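You operate a simulated robot arm through the tools that you are given. There is no shell and no other tool. Be economical: measure what you need, move in short steps, check, and stop when the job is done.

Carry out the task below with a simulated robot arm. There is one attempt and no reset: what you move stays moved.

TASK
Put the china cap that says "7" from the top of the white bench on the grey mat.

It is judged by the outcome, as a careful person would: the job done as asked, and still so three seconds after it is handed in. It fails if anything else is knocked over, pushed out of place, dropped, spilled or broken. Lids that push on must go on centred and level and be pressed home; caps that screw on are set level and turned clockwise until they are tight.

THE ROBOT
A 7-joint arm with a two-finger parallel gripper, fixed in place. Base frame: the origin is at the foot of the arm, x ahead of it, y to its left, z up; the work surface is at about z = 850. Lengths are in mm, angles in rad, forces in N, time in s.
With the tool pointing down near the work surface it reaches from about 240 to 680 mm from the base axis. Its first joint turns from -1.152 to 1.152 rad. Payload 2.4 kg.
The TCP is the grasp point between the finger pads, 30 mm short of the fingertips. In the tool frame z runs along the fingers and y along their closing line. The gripper opens to 94 mm. The fingers are 28 mm wide and 10 mm thick; the gripper's body (50 by 96 mm) begins 55 mm behind the TCP.
Orientation is told as [roll, pitch, yaw] about the base's x, y, z axes, in that order, counted from this pose: with the fingers straight down and closing along the base's y, the tool's x points along the base's -x, its y along +y and its z along -z.

THE INTERFACE
- The arm moves only by the tool drive_tool. Its argument "increments" is a list that holds one entry, the list of rows, each a list of 4 numbers: the shift along the base's x, y, z in mm, then the turn about the base's z in rad. In form: [[[x, y, z, spin], ...]]. A call has 1 to 8 rows; each row is the pose to reach, as a shift and turn from the pose commanded when the call began. "grip" is the finger opening in mm, from 0 to 94, set as the call begins (left out, the last holds). Each row takes 0.2 s and may step no farther than 50 mm and 0.15 rad from the row before; otherwise, or with a gripper value out of range, the whole call is refused. Where a pose cannot be reached the arm comes as near as it can. A force on the tool above 40 N (or 10 N above the force at the start of the call, whichever is more), or a blocked arm, ends the call early, and 0.2 s more pass. Each finger travels about 153 mm/s and halts on what it meets, pressing with about 22 N; the grip force reading is that of the motor and also rises with nothing between the fingers. The clock runs only during rows and for 0.2 s after the last one: add rows that repeat a pose to give the fingers time. The reply holds the time, the measured pose of the TCP, the force on the tool along the base axes, the opening and the grip force, in the units named above and with some noise.
- Cameras (640 x 400 px; columns grow to the right, rows downward): "scene" is fixed at [40.2, 506.3, 1431.8]; the picture's right is [-0.42, -0.91, 0.00], its down [-0.71, 0.33, -0.62] and it looks along [0.57, -0.26, -0.78] (base axes); focal length 369 px, centre (320, 200). "wrist" rides on the gripper at [-37, 0, -58] in the tool frame; the picture's right is [0.00, -1.00, 0.00], its down [0.97, 0.00, -0.24] and it looks along [0.24, 0.00, 0.97] (tool axes); focal length 218 px, centre (320, 200). There is no depth. A picture from a camera that has moved, and an enlarged one, comes with that camera's place and axes in the base frame and with its lens. The place of the scene camera against the robot may be out by one fixed shift of up to 18 mm in any direction.
- grab_frame(camera): a new picture of that camera. It takes no simulated time.
- zoom(camera, box): a new picture of the part [left, top, right, bottom] of that camera's present view, enlarged. It takes no simulated time.
- close_job(): hands the job in; it is judged then, once.

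Work in short steps. Places have to be worked out from the pictures, the camera data and where the tool is seen: move nearer, look again, correct. Check each grasp and each placing, and mend what went wrong. You have 90 turns and 36 pictures in all, those below and enlarged ones among them. Open the gripper and draw the arm clear of the work before you hand the job in, unless the task says otherwise; then end with one line.

The tools are called after "Emit:" as name(argument=value, ...) on one line, values as JSON. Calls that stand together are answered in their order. drive_tool: Moves the arm, as the interface text tells. Its arguments: {"type":"object","properties":{"increments":{"type":"array"},"grip":{"type":"number"}},"required":["increments"]} The other tools are called the same way: grab_frame (camera) takes a picture; zoom (camera, box) takes an enlarged picture of a part of a camera's view; close_job () hands the job in.

At the start:

```text
clock: 0.0
tcp_pos: [304.6, 292.2, 1077.4]
ee_rot: [0.0, -0.002, 0.001]
contact_force: [-0.5, 0.5, -1.0]
finger_gap: 93.9
grasp_force: 0.0
```

scene: 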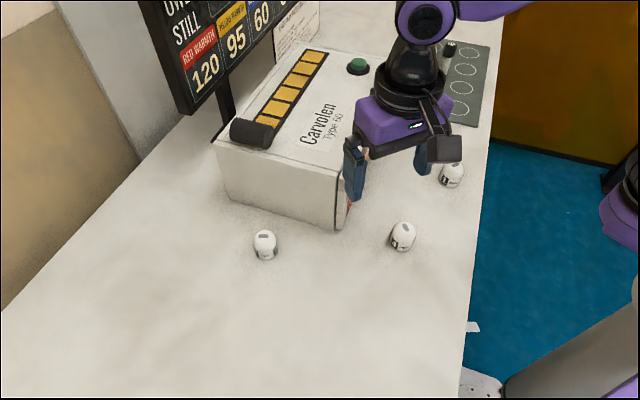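
wrist: 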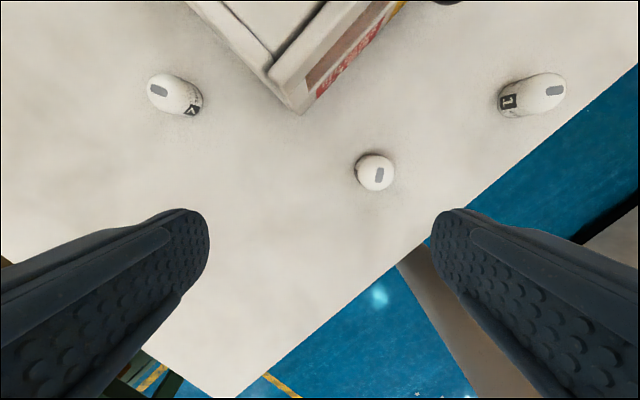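

Three caps are visible, with labels on their sides. I zoom in to read them and to see the mat.

Emit:
zoom(camera="scene", box=[230, 210, 310, 270])

Emit:
zoom(camera="scene", box=[370, 140, 490, 260])

Emit:
zoom(camera="wrist", box=[130, 50, 230, 130])

Emit:
zoom(camera="scene", box=[330, 20, 510, 140])

```text
6.67 times, centred on (270, 240) of scene
camera zoom: at [40.2, 506.3, 1431.8], right [-0.42, -0.91, 0.0], down [-0.71, 0.33, -0.62], along [0.57, -0.26, -0.78], focal length 2461 px, centre (653, -67)
```

zoom: 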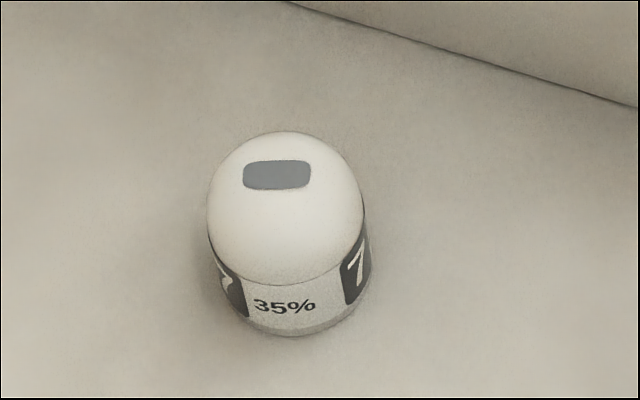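

```text
3.33 times, centred on (430, 200) of scene
camera zoom: at [40.2, 506.3, 1431.8], right [-0.42, -0.91, 0.0], down [-0.71, 0.33, -0.62], along [0.57, -0.26, -0.78], focal length 1231 px, centre (-47, 200)
```

zoom: 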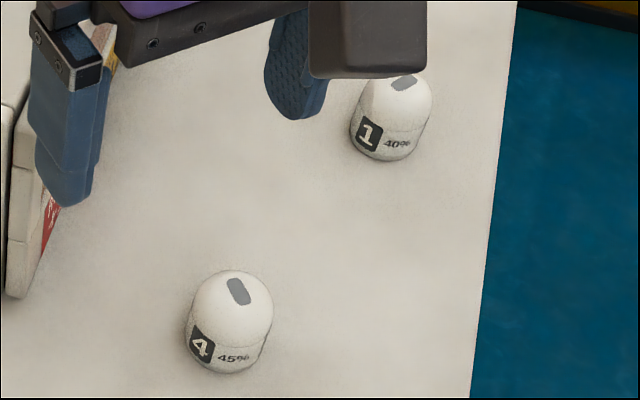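

```text
5.00 times, centred on (180, 90) of wrist
camera zoom: at [342.2, 290.6, 1136.2], right [0.0, -1.0, 0.0], down [-0.97, 0.0, 0.24], along [-0.24, 0.0, -0.97], focal length 1091 px, centre (1020, 750)
```

zoom: 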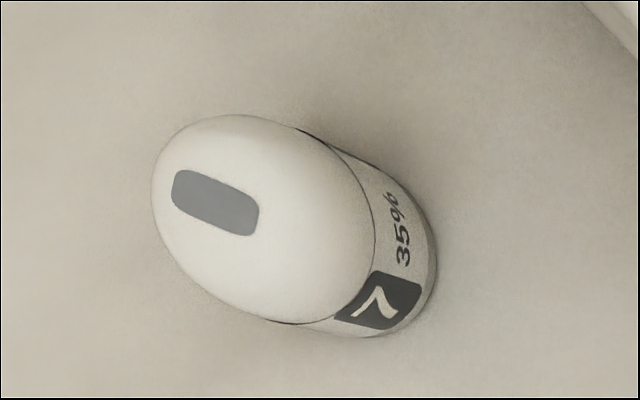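

```text
3.33 times, centred on (420, 80) of scene
camera zoom: at [40.2, 506.3, 1431.8], right [-0.42, -0.91, 0.0], down [-0.71, 0.33, -0.62], along [0.57, -0.26, -0.78], focal length 1231 px, centre (-13, 600)
```

zoom: 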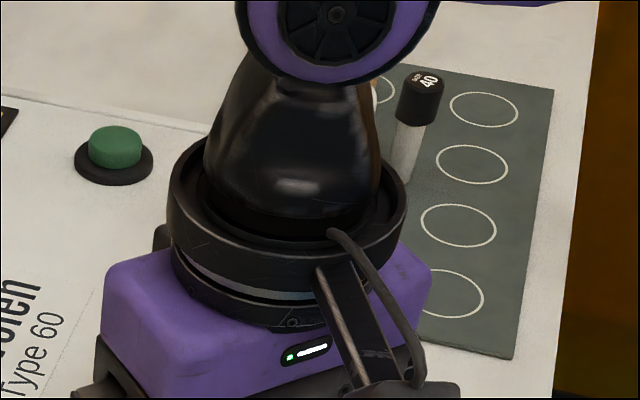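

The "7 / 35%" cap is at about (396, 446); it is some 41 mm wide and 50 mm tall. The box face beside it runs at about 45°, so I go above the cap and turn the closing line parallel to that face.

Emit:
drive_tool(increments=[[[15, 25, 0, -0.13], [30, 50, 0, -0.26], [45, 75, 0, -0.39], [60, 100, 0, -0.52], [75, 125, 0, -0.65], [91, 154, 0, -0.78], [91, 154, -40, -0.78]]], grip=80)

Emit:
grab_frame(camera="wrist")

Emit:
grab_frame(camera="scene")

```text
clock: 1.6
tcp_pos: [397.2, 445.4, 1038.4]
ee_rot: [0.0, 0.001, -0.781]
contact_force: [0.6, 0.0, -0.6]
finger_gap: 79.9
grasp_force: 0.2
```

```text
29 pictures are left
camera wrist: at [422.9, 418.6, 1096.2], right [-0.7, -0.71, 0.0], down [-0.69, 0.68, 0.24], along [-0.17, 0.17, -0.97], focal length 218 px, centre (320, 200)
```

wrist: 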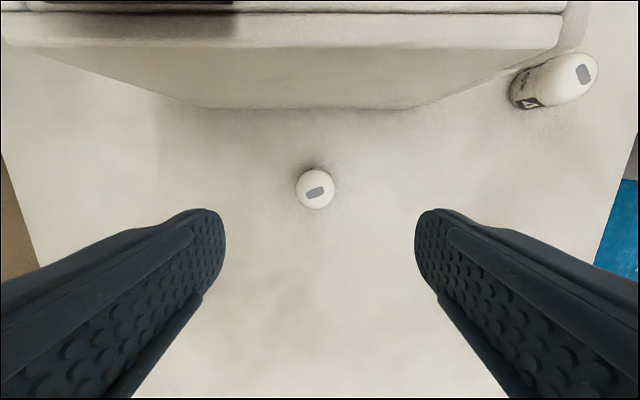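

```text
28 pictures are left
```

scene: 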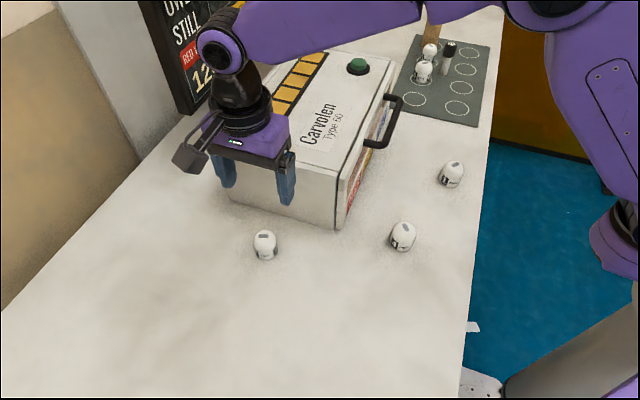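

The cap is between the fingers, some 7–8 mm further along +y, and the box face is about 78 mm away. I correct y, go down partway and look again.

Emit:
drive_tool(increments=[[[-1, 7, 0, 0], [-1, 7, -40, 0], [-1, 7, -80, 0], [-1, 7, -95, 0]]])

Emit:
grab_frame(camera="wrist")

Emit:
zoom(camera="scene", box=[360, 20, 510, 140])

```text
clock: 2.6
tcp_pos: [395.7, 452.6, 943.3]
ee_rot: [0.0, -0.002, -0.78]
contact_force: [0.0, 0.0, 0.2]
finger_gap: 79.9
grasp_force: 0.1
```

```text
27 pictures are left
camera wrist: at [421.4, 426.0, 1000.7], right [-0.7, -0.71, 0.0], down [-0.69, 0.68, 0.24], along [-0.17, 0.17, -0.97], focal length 218 px, centre (320, 200)
```

wrist: 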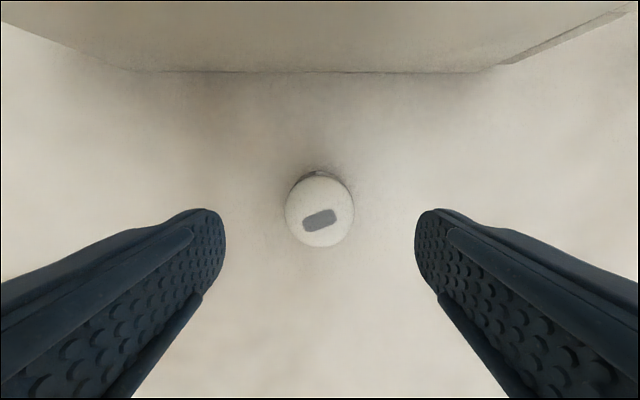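

```text
3.33 times, centred on (435, 80) of scene
camera zoom: at [40.2, 506.3, 1431.8], right [-0.42, -0.91, 0.0], down [-0.71, 0.33, -0.62], along [0.57, -0.26, -0.78], focal length 1231 px, centre (-63, 600)
```

zoom: 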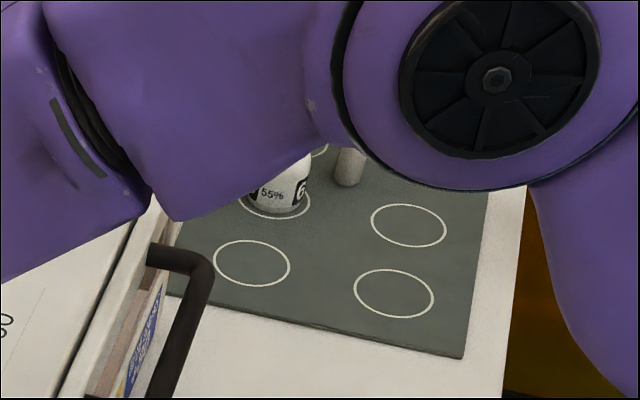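

The cap is now centred between the fingers. I descend to z≈886, keeping the fingertips just above the bench.

Emit:
drive_tool(increments=[[[0, 0, -20, 0], [0, 0, -40, 0], [0, 0, -57, 0], [0, 0, -57, 0]]])

Emit:
grab_frame(camera="scene")

Emit:
grab_frame(camera="wrist")

```text
clock: 3.6
tcp_pos: [396.7, 452.8, 886.0]
ee_rot: [0.002, 0.0, -0.781]
contact_force: [0.0, 0.2, 0.7]
finger_gap: 80.0
grasp_force: 0.1
```

```text
25 pictures are left
```

scene: 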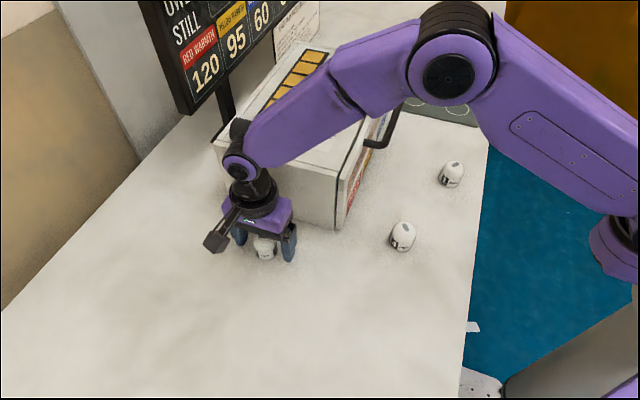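

```text
24 pictures are left
camera wrist: at [422.2, 426.0, 943.6], right [-0.7, -0.71, 0.0], down [-0.69, 0.68, 0.24], along [-0.17, 0.17, -0.97], focal length 218 px, centre (320, 200)
```

wrist: 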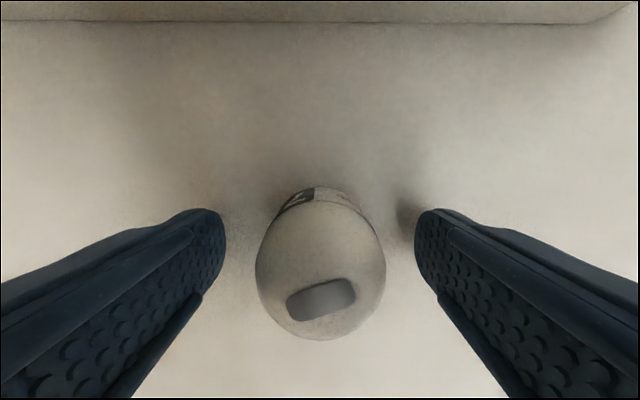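

The fingers straddle the cap, so I close on it.

Emit:
drive_tool(increments=[[[0, 0, 0, 0], [0, 0, 0, 0], [0, 0, 0, 0]]], grip=25)

```text
clock: 4.4
tcp_pos: [396.0, 452.7, 885.9]
ee_rot: [-0.001, 0.001, -0.78]
contact_force: [0.3, 0.5, 0.3]
finger_gap: 39.1
grasp_force: 22.0
```

The fingers stopped at 39 mm with 22 N, so the cap is held. I lift it a little and check.

Emit:
drive_tool(increments=[[[0, 0, 15, 0], [0, 0, 40, 0], [0, 0, 60, 0]]])

Emit:
grab_frame(camera="wrist")

```text
clock: 5.2
tcp_pos: [395.6, 453.1, 945.8]
ee_rot: [0.0, -0.001, -0.78]
contact_force: [0.0, 0.0, -1.2]
finger_gap: 39.1
grasp_force: 22.5
```

```text
23 pictures are left
camera wrist: at [422.0, 425.5, 1003.9], right [-0.7, -0.71, 0.0], down [-0.69, 0.68, 0.24], along [-0.17, 0.17, -0.97], focal length 218 px, centre (320, 200)
```

wrist: 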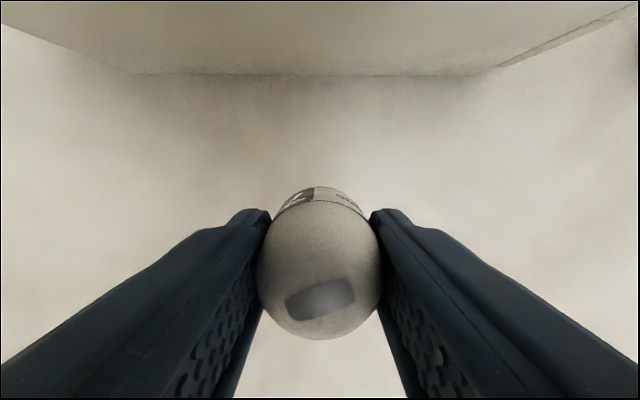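

The cap is held firmly. I raise it clear of the box, keeping toward the robot, before carrying it round.

Emit:
drive_tool(increments=[[[0, 0, 35, 0], [-5, 0, 70, 0], [-15, -10, 105, 0], [-25, -25, 140, 0], [-35, -60, 145, 0], [-40, -100, 145, 0], [-40, -140, 145, 0], [-40, -180, 145, 0]]])

```text
clock: 7.0
tcp_pos: [356.1, 271.9, 1091.1]
ee_rot: [0.0, -0.001, -0.781]
contact_force: [-0.8, 0.3, -0.5]
finger_gap: 38.9
grasp_force: 21.7
```

The cap is still held and the arm is at (356, 272, 1091). I go on toward the mat at the same height.

Emit:
drive_tool(increments=[[[10, -40, 0, 0], [20, -80, 0, 0], [35, -120, 0, 0], [50, -160, 0, 0], [70, -200, 0, 0], [90, -240, 0, 0], [110, -280, 0, 0], [130, -320, 0, 0]]])

Emit:
grab_frame(camera="wrist")

Emit:
grab_frame(camera="scene")

```text
clock: 8.8
tcp_pos: [485.0, -48.9, 1091.6]
ee_rot: [0.0, -0.001, -0.78]
contact_force: [-0.1, -0.7, -0.9]
finger_gap: 38.9
grasp_force: 22.3
```

```text
22 pictures are left
camera wrist: at [512.3, -75.3, 1148.8], right [-0.7, -0.71, 0.0], down [-0.69, 0.68, 0.24], along [-0.17, 0.17, -0.97], focal length 218 px, centre (320, 200)
```

wrist: 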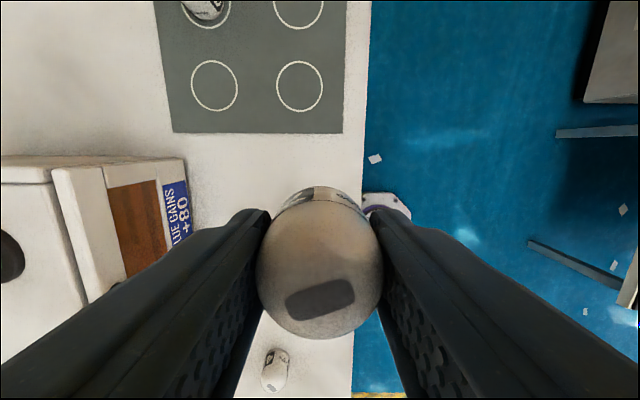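

```text
21 pictures are left
```

scene: 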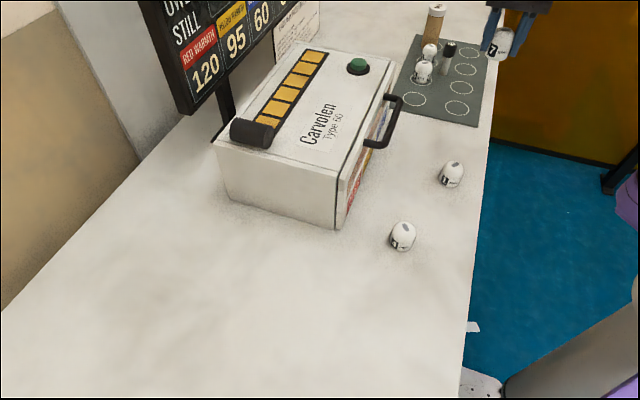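

From the wrist view, the free ring at the near right of the mat is at about (581, −108), with no neighbours close by. I move above it and partly down, then look again.

Emit:
drive_tool(increments=[[[32, -20, 0, 0], [64, -40, 0, 0], [96, -59, 0, 0], [96, -59, -40, 0], [96, -59, -80, 0], [96, -59, -110, 0], [96, -59, -110, 0]]])

Emit:
grab_frame(camera="wrist")

Emit:
zoom(camera="scene", box=[370, 0, 530, 140])

```text
clock: 10.4
tcp_pos: [582.2, -104.5, 982.4]
ee_rot: [0.003, 0.0, -0.781]
contact_force: [0.1, 0.7, -0.9]
finger_gap: 39.1
grasp_force: 21.9
```

```text
20 pictures are left
camera wrist: at [608.4, -132.2, 1038.4], right [-0.7, -0.71, 0.0], down [-0.69, 0.68, 0.24], along [-0.17, 0.17, -0.97], focal length 218 px, centre (320, 200)
```

wrist: 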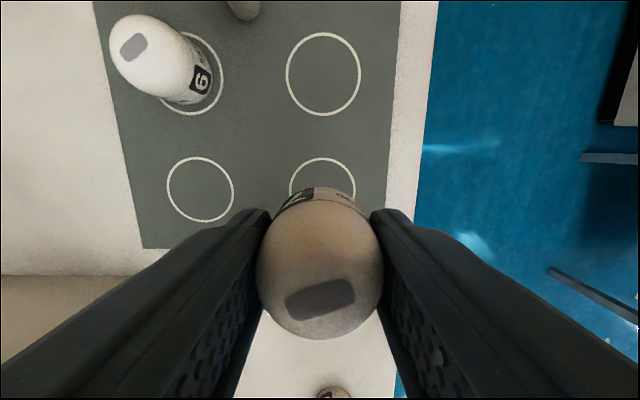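

```text
2.86 times, centred on (450, 70) of scene
camera zoom: at [40.2, 506.3, 1431.8], right [-0.42, -0.91, 0.0], down [-0.71, 0.33, -0.62], along [0.57, -0.26, -0.78], focal length 1055 px, centre (-51, 571)
```

zoom: 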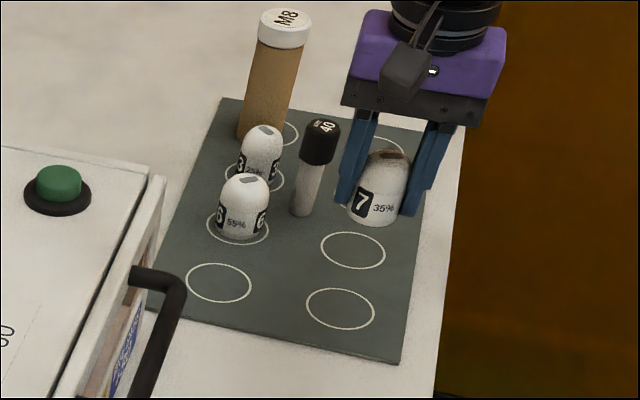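

The ring centre comes out at (581, −107), so the cap is nearly over it. I descend to just above the mat.

Emit:
drive_tool(increments=[[[0, -1, -30, 0], [0, -1, -60, 0], [0, -1, -80, 0], [0, -1, -87, 0], [0, -1, -87, 0]]])

Emit:
zoom(camera="scene", box=[410, 40, 510, 140])

Emit:
grab_frame(camera="wrist")

```text
clock: 11.6
tcp_pos: [582.7, -107.9, 893.8]
ee_rot: [-0.001, 0.0, -0.779]
contact_force: [-0.1, 1.6, -0.3]
finger_gap: 39.1
grasp_force: 22.4
```

```text
4.00 times, centred on (460, 90) of scene
camera zoom: at [40.2, 506.3, 1431.8], right [-0.42, -0.91, 0.0], down [-0.71, 0.33, -0.62], along [0.57, -0.26, -0.78], focal length 1477 px, centre (-240, 640)
```

zoom: 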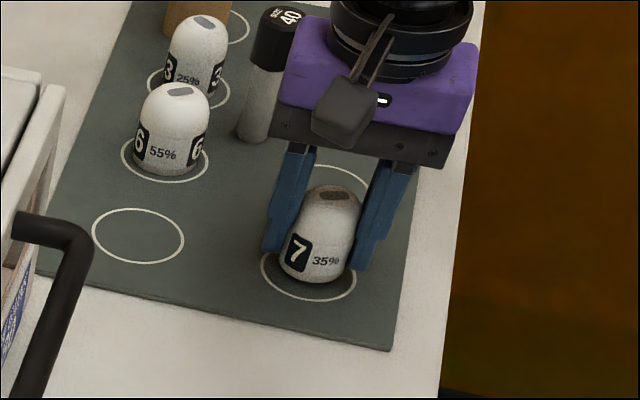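

```text
17 pictures are left
camera wrist: at [607.6, -134.2, 952.2], right [-0.7, -0.71, 0.0], down [-0.69, 0.68, 0.24], along [-0.17, 0.17, -0.97], focal length 218 px, centre (320, 200)
```

wrist: 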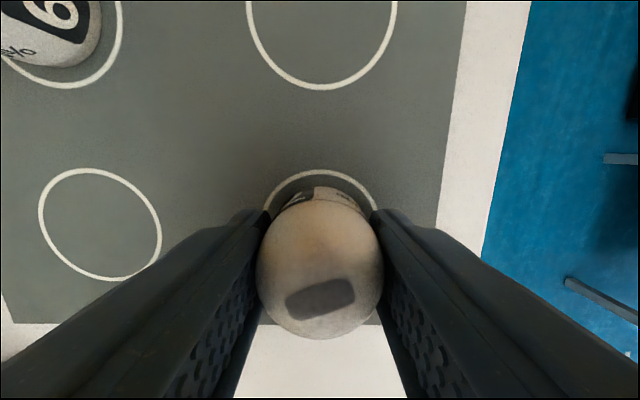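

The cap is centred over the ring and about 5 mm up. I lower it slowly, watching the force.

Emit:
drive_tool(increments=[[[0, 0, -1.5, 0], [0, 0, -3, 0], [0, 0, -4, 0], [0, 0, -5, 0]]])

```text
clock: 12.6
tcp_pos: [580.9, -107.7, 890.2]
ee_rot: [-0.001, -0.001, -0.781]
contact_force: [-2.1, -1.2, 3.2]
finger_gap: 39.0
grasp_force: 21.8
```

A force of 3 N upward suggests contact with the mat. I go 1 mm further to confirm.

Emit:
drive_tool(increments=[[[0, 0, -0.5, 0], [0, 0, -1, 0]]])

```text
clock: 13.2
tcp_pos: [582.3, -108.5, 889.0]
ee_rot: [0.0, 0.0, -0.78]
contact_force: [-4.7, 1.9, 17.1]
finger_gap: 39.2
grasp_force: 21.5
```

Contact is confirmed at 17 N. I ease up 1 mm and open the fingers.

Emit:
drive_tool(increments=[[[0, 0, 1, 0], [0, 0, 1, 0]]])

Emit:
drive_tool(increments=[[[0, 0, 0, 0], [0, 0, 0, 0], [0, 0, 0, 0]]], grip=75)

Emit:
grab_frame(camera="wrist")

```text
clock: 13.8
tcp_pos: [580.5, -107.5, 890.2]
ee_rot: [-0.001, -0.001, -0.78]
contact_force: [1.0, 0.2, 7.0]
finger_gap: 39.0
grasp_force: 22.2
```

```text
clock: 14.6
tcp_pos: [581.0, -106.0, 889.2]
ee_rot: [-0.002, -0.001, -0.78]
contact_force: [0.7, 0.0, -0.1]
finger_gap: 75.0
grasp_force: 0.0
```

```text
16 pictures are left
camera wrist: at [607.4, -134.6, 947.1], right [-0.7, -0.71, 0.0], down [-0.69, 0.68, 0.24], along [-0.17, 0.17, -0.97], focal length 218 px, centre (320, 200)
```

wrist: 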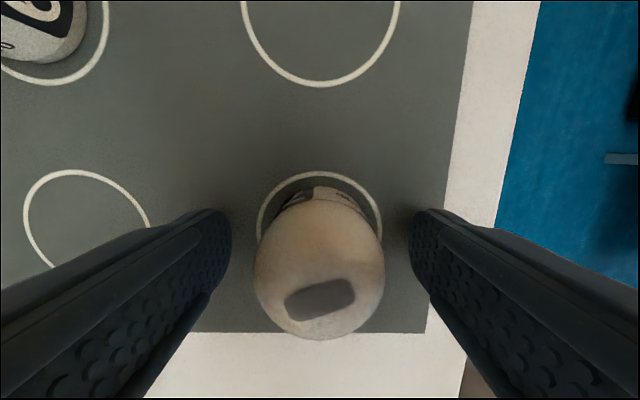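

The cap stands free with both fingers clear of it. I go straight up and then back toward the robot.

Emit:
drive_tool(increments=[[[0, 0, 20, 0], [0, 0, 50, 0], [0, 0, 95, 0], [0, 0, 140, 0], [0, 0, 185, 0], [-40, 10, 200, 0], [-80, 20, 200, 0], [-120, 40, 200, 0]]])

Emit:
zoom(camera="scene", box=[380, 20, 540, 140])

Emit:
grab_frame(camera="scene")

```text
clock: 16.4
tcp_pos: [460.5, -68.0, 1089.8]
ee_rot: [0.0, 0.002, -0.781]
contact_force: [-0.2, -0.5, -0.4]
finger_gap: 74.9
grasp_force: 0.1
```

```text
3.33 times, centred on (460, 80) of scene
camera zoom: at [40.2, 506.3, 1431.8], right [-0.42, -0.91, 0.0], down [-0.71, 0.33, -0.62], along [0.57, -0.26, -0.78], focal length 1231 px, centre (-147, 600)
```

zoom: 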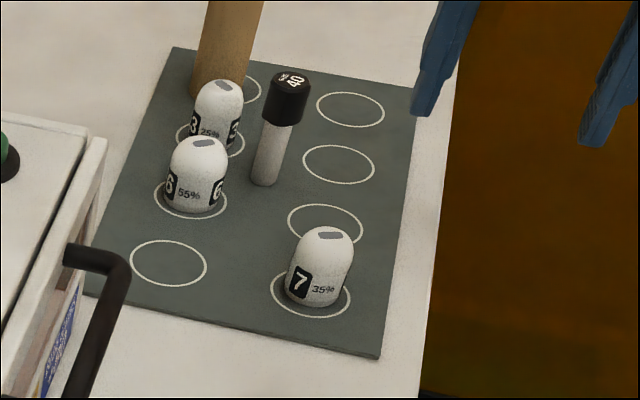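

```text
14 pictures are left
```

scene: 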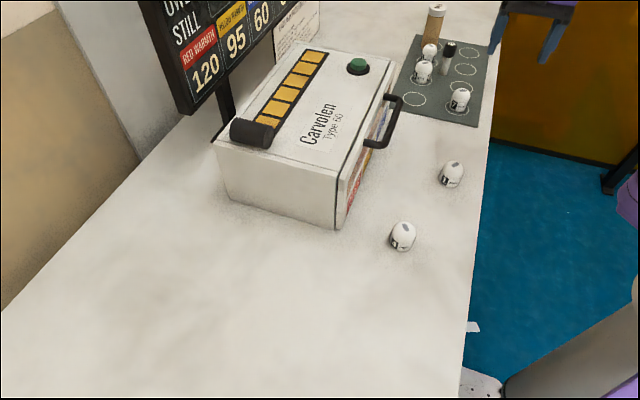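

The "7" cap stands upright inside a ring on the grey mat. Nothing else has moved and the arm is clear, so I hand the job in.

Emit:
close_job()

```text
The job is handed in.
```

The china cap marked "7" is standing upright in the near-right ring on the grey mat, and nothing else was moved.
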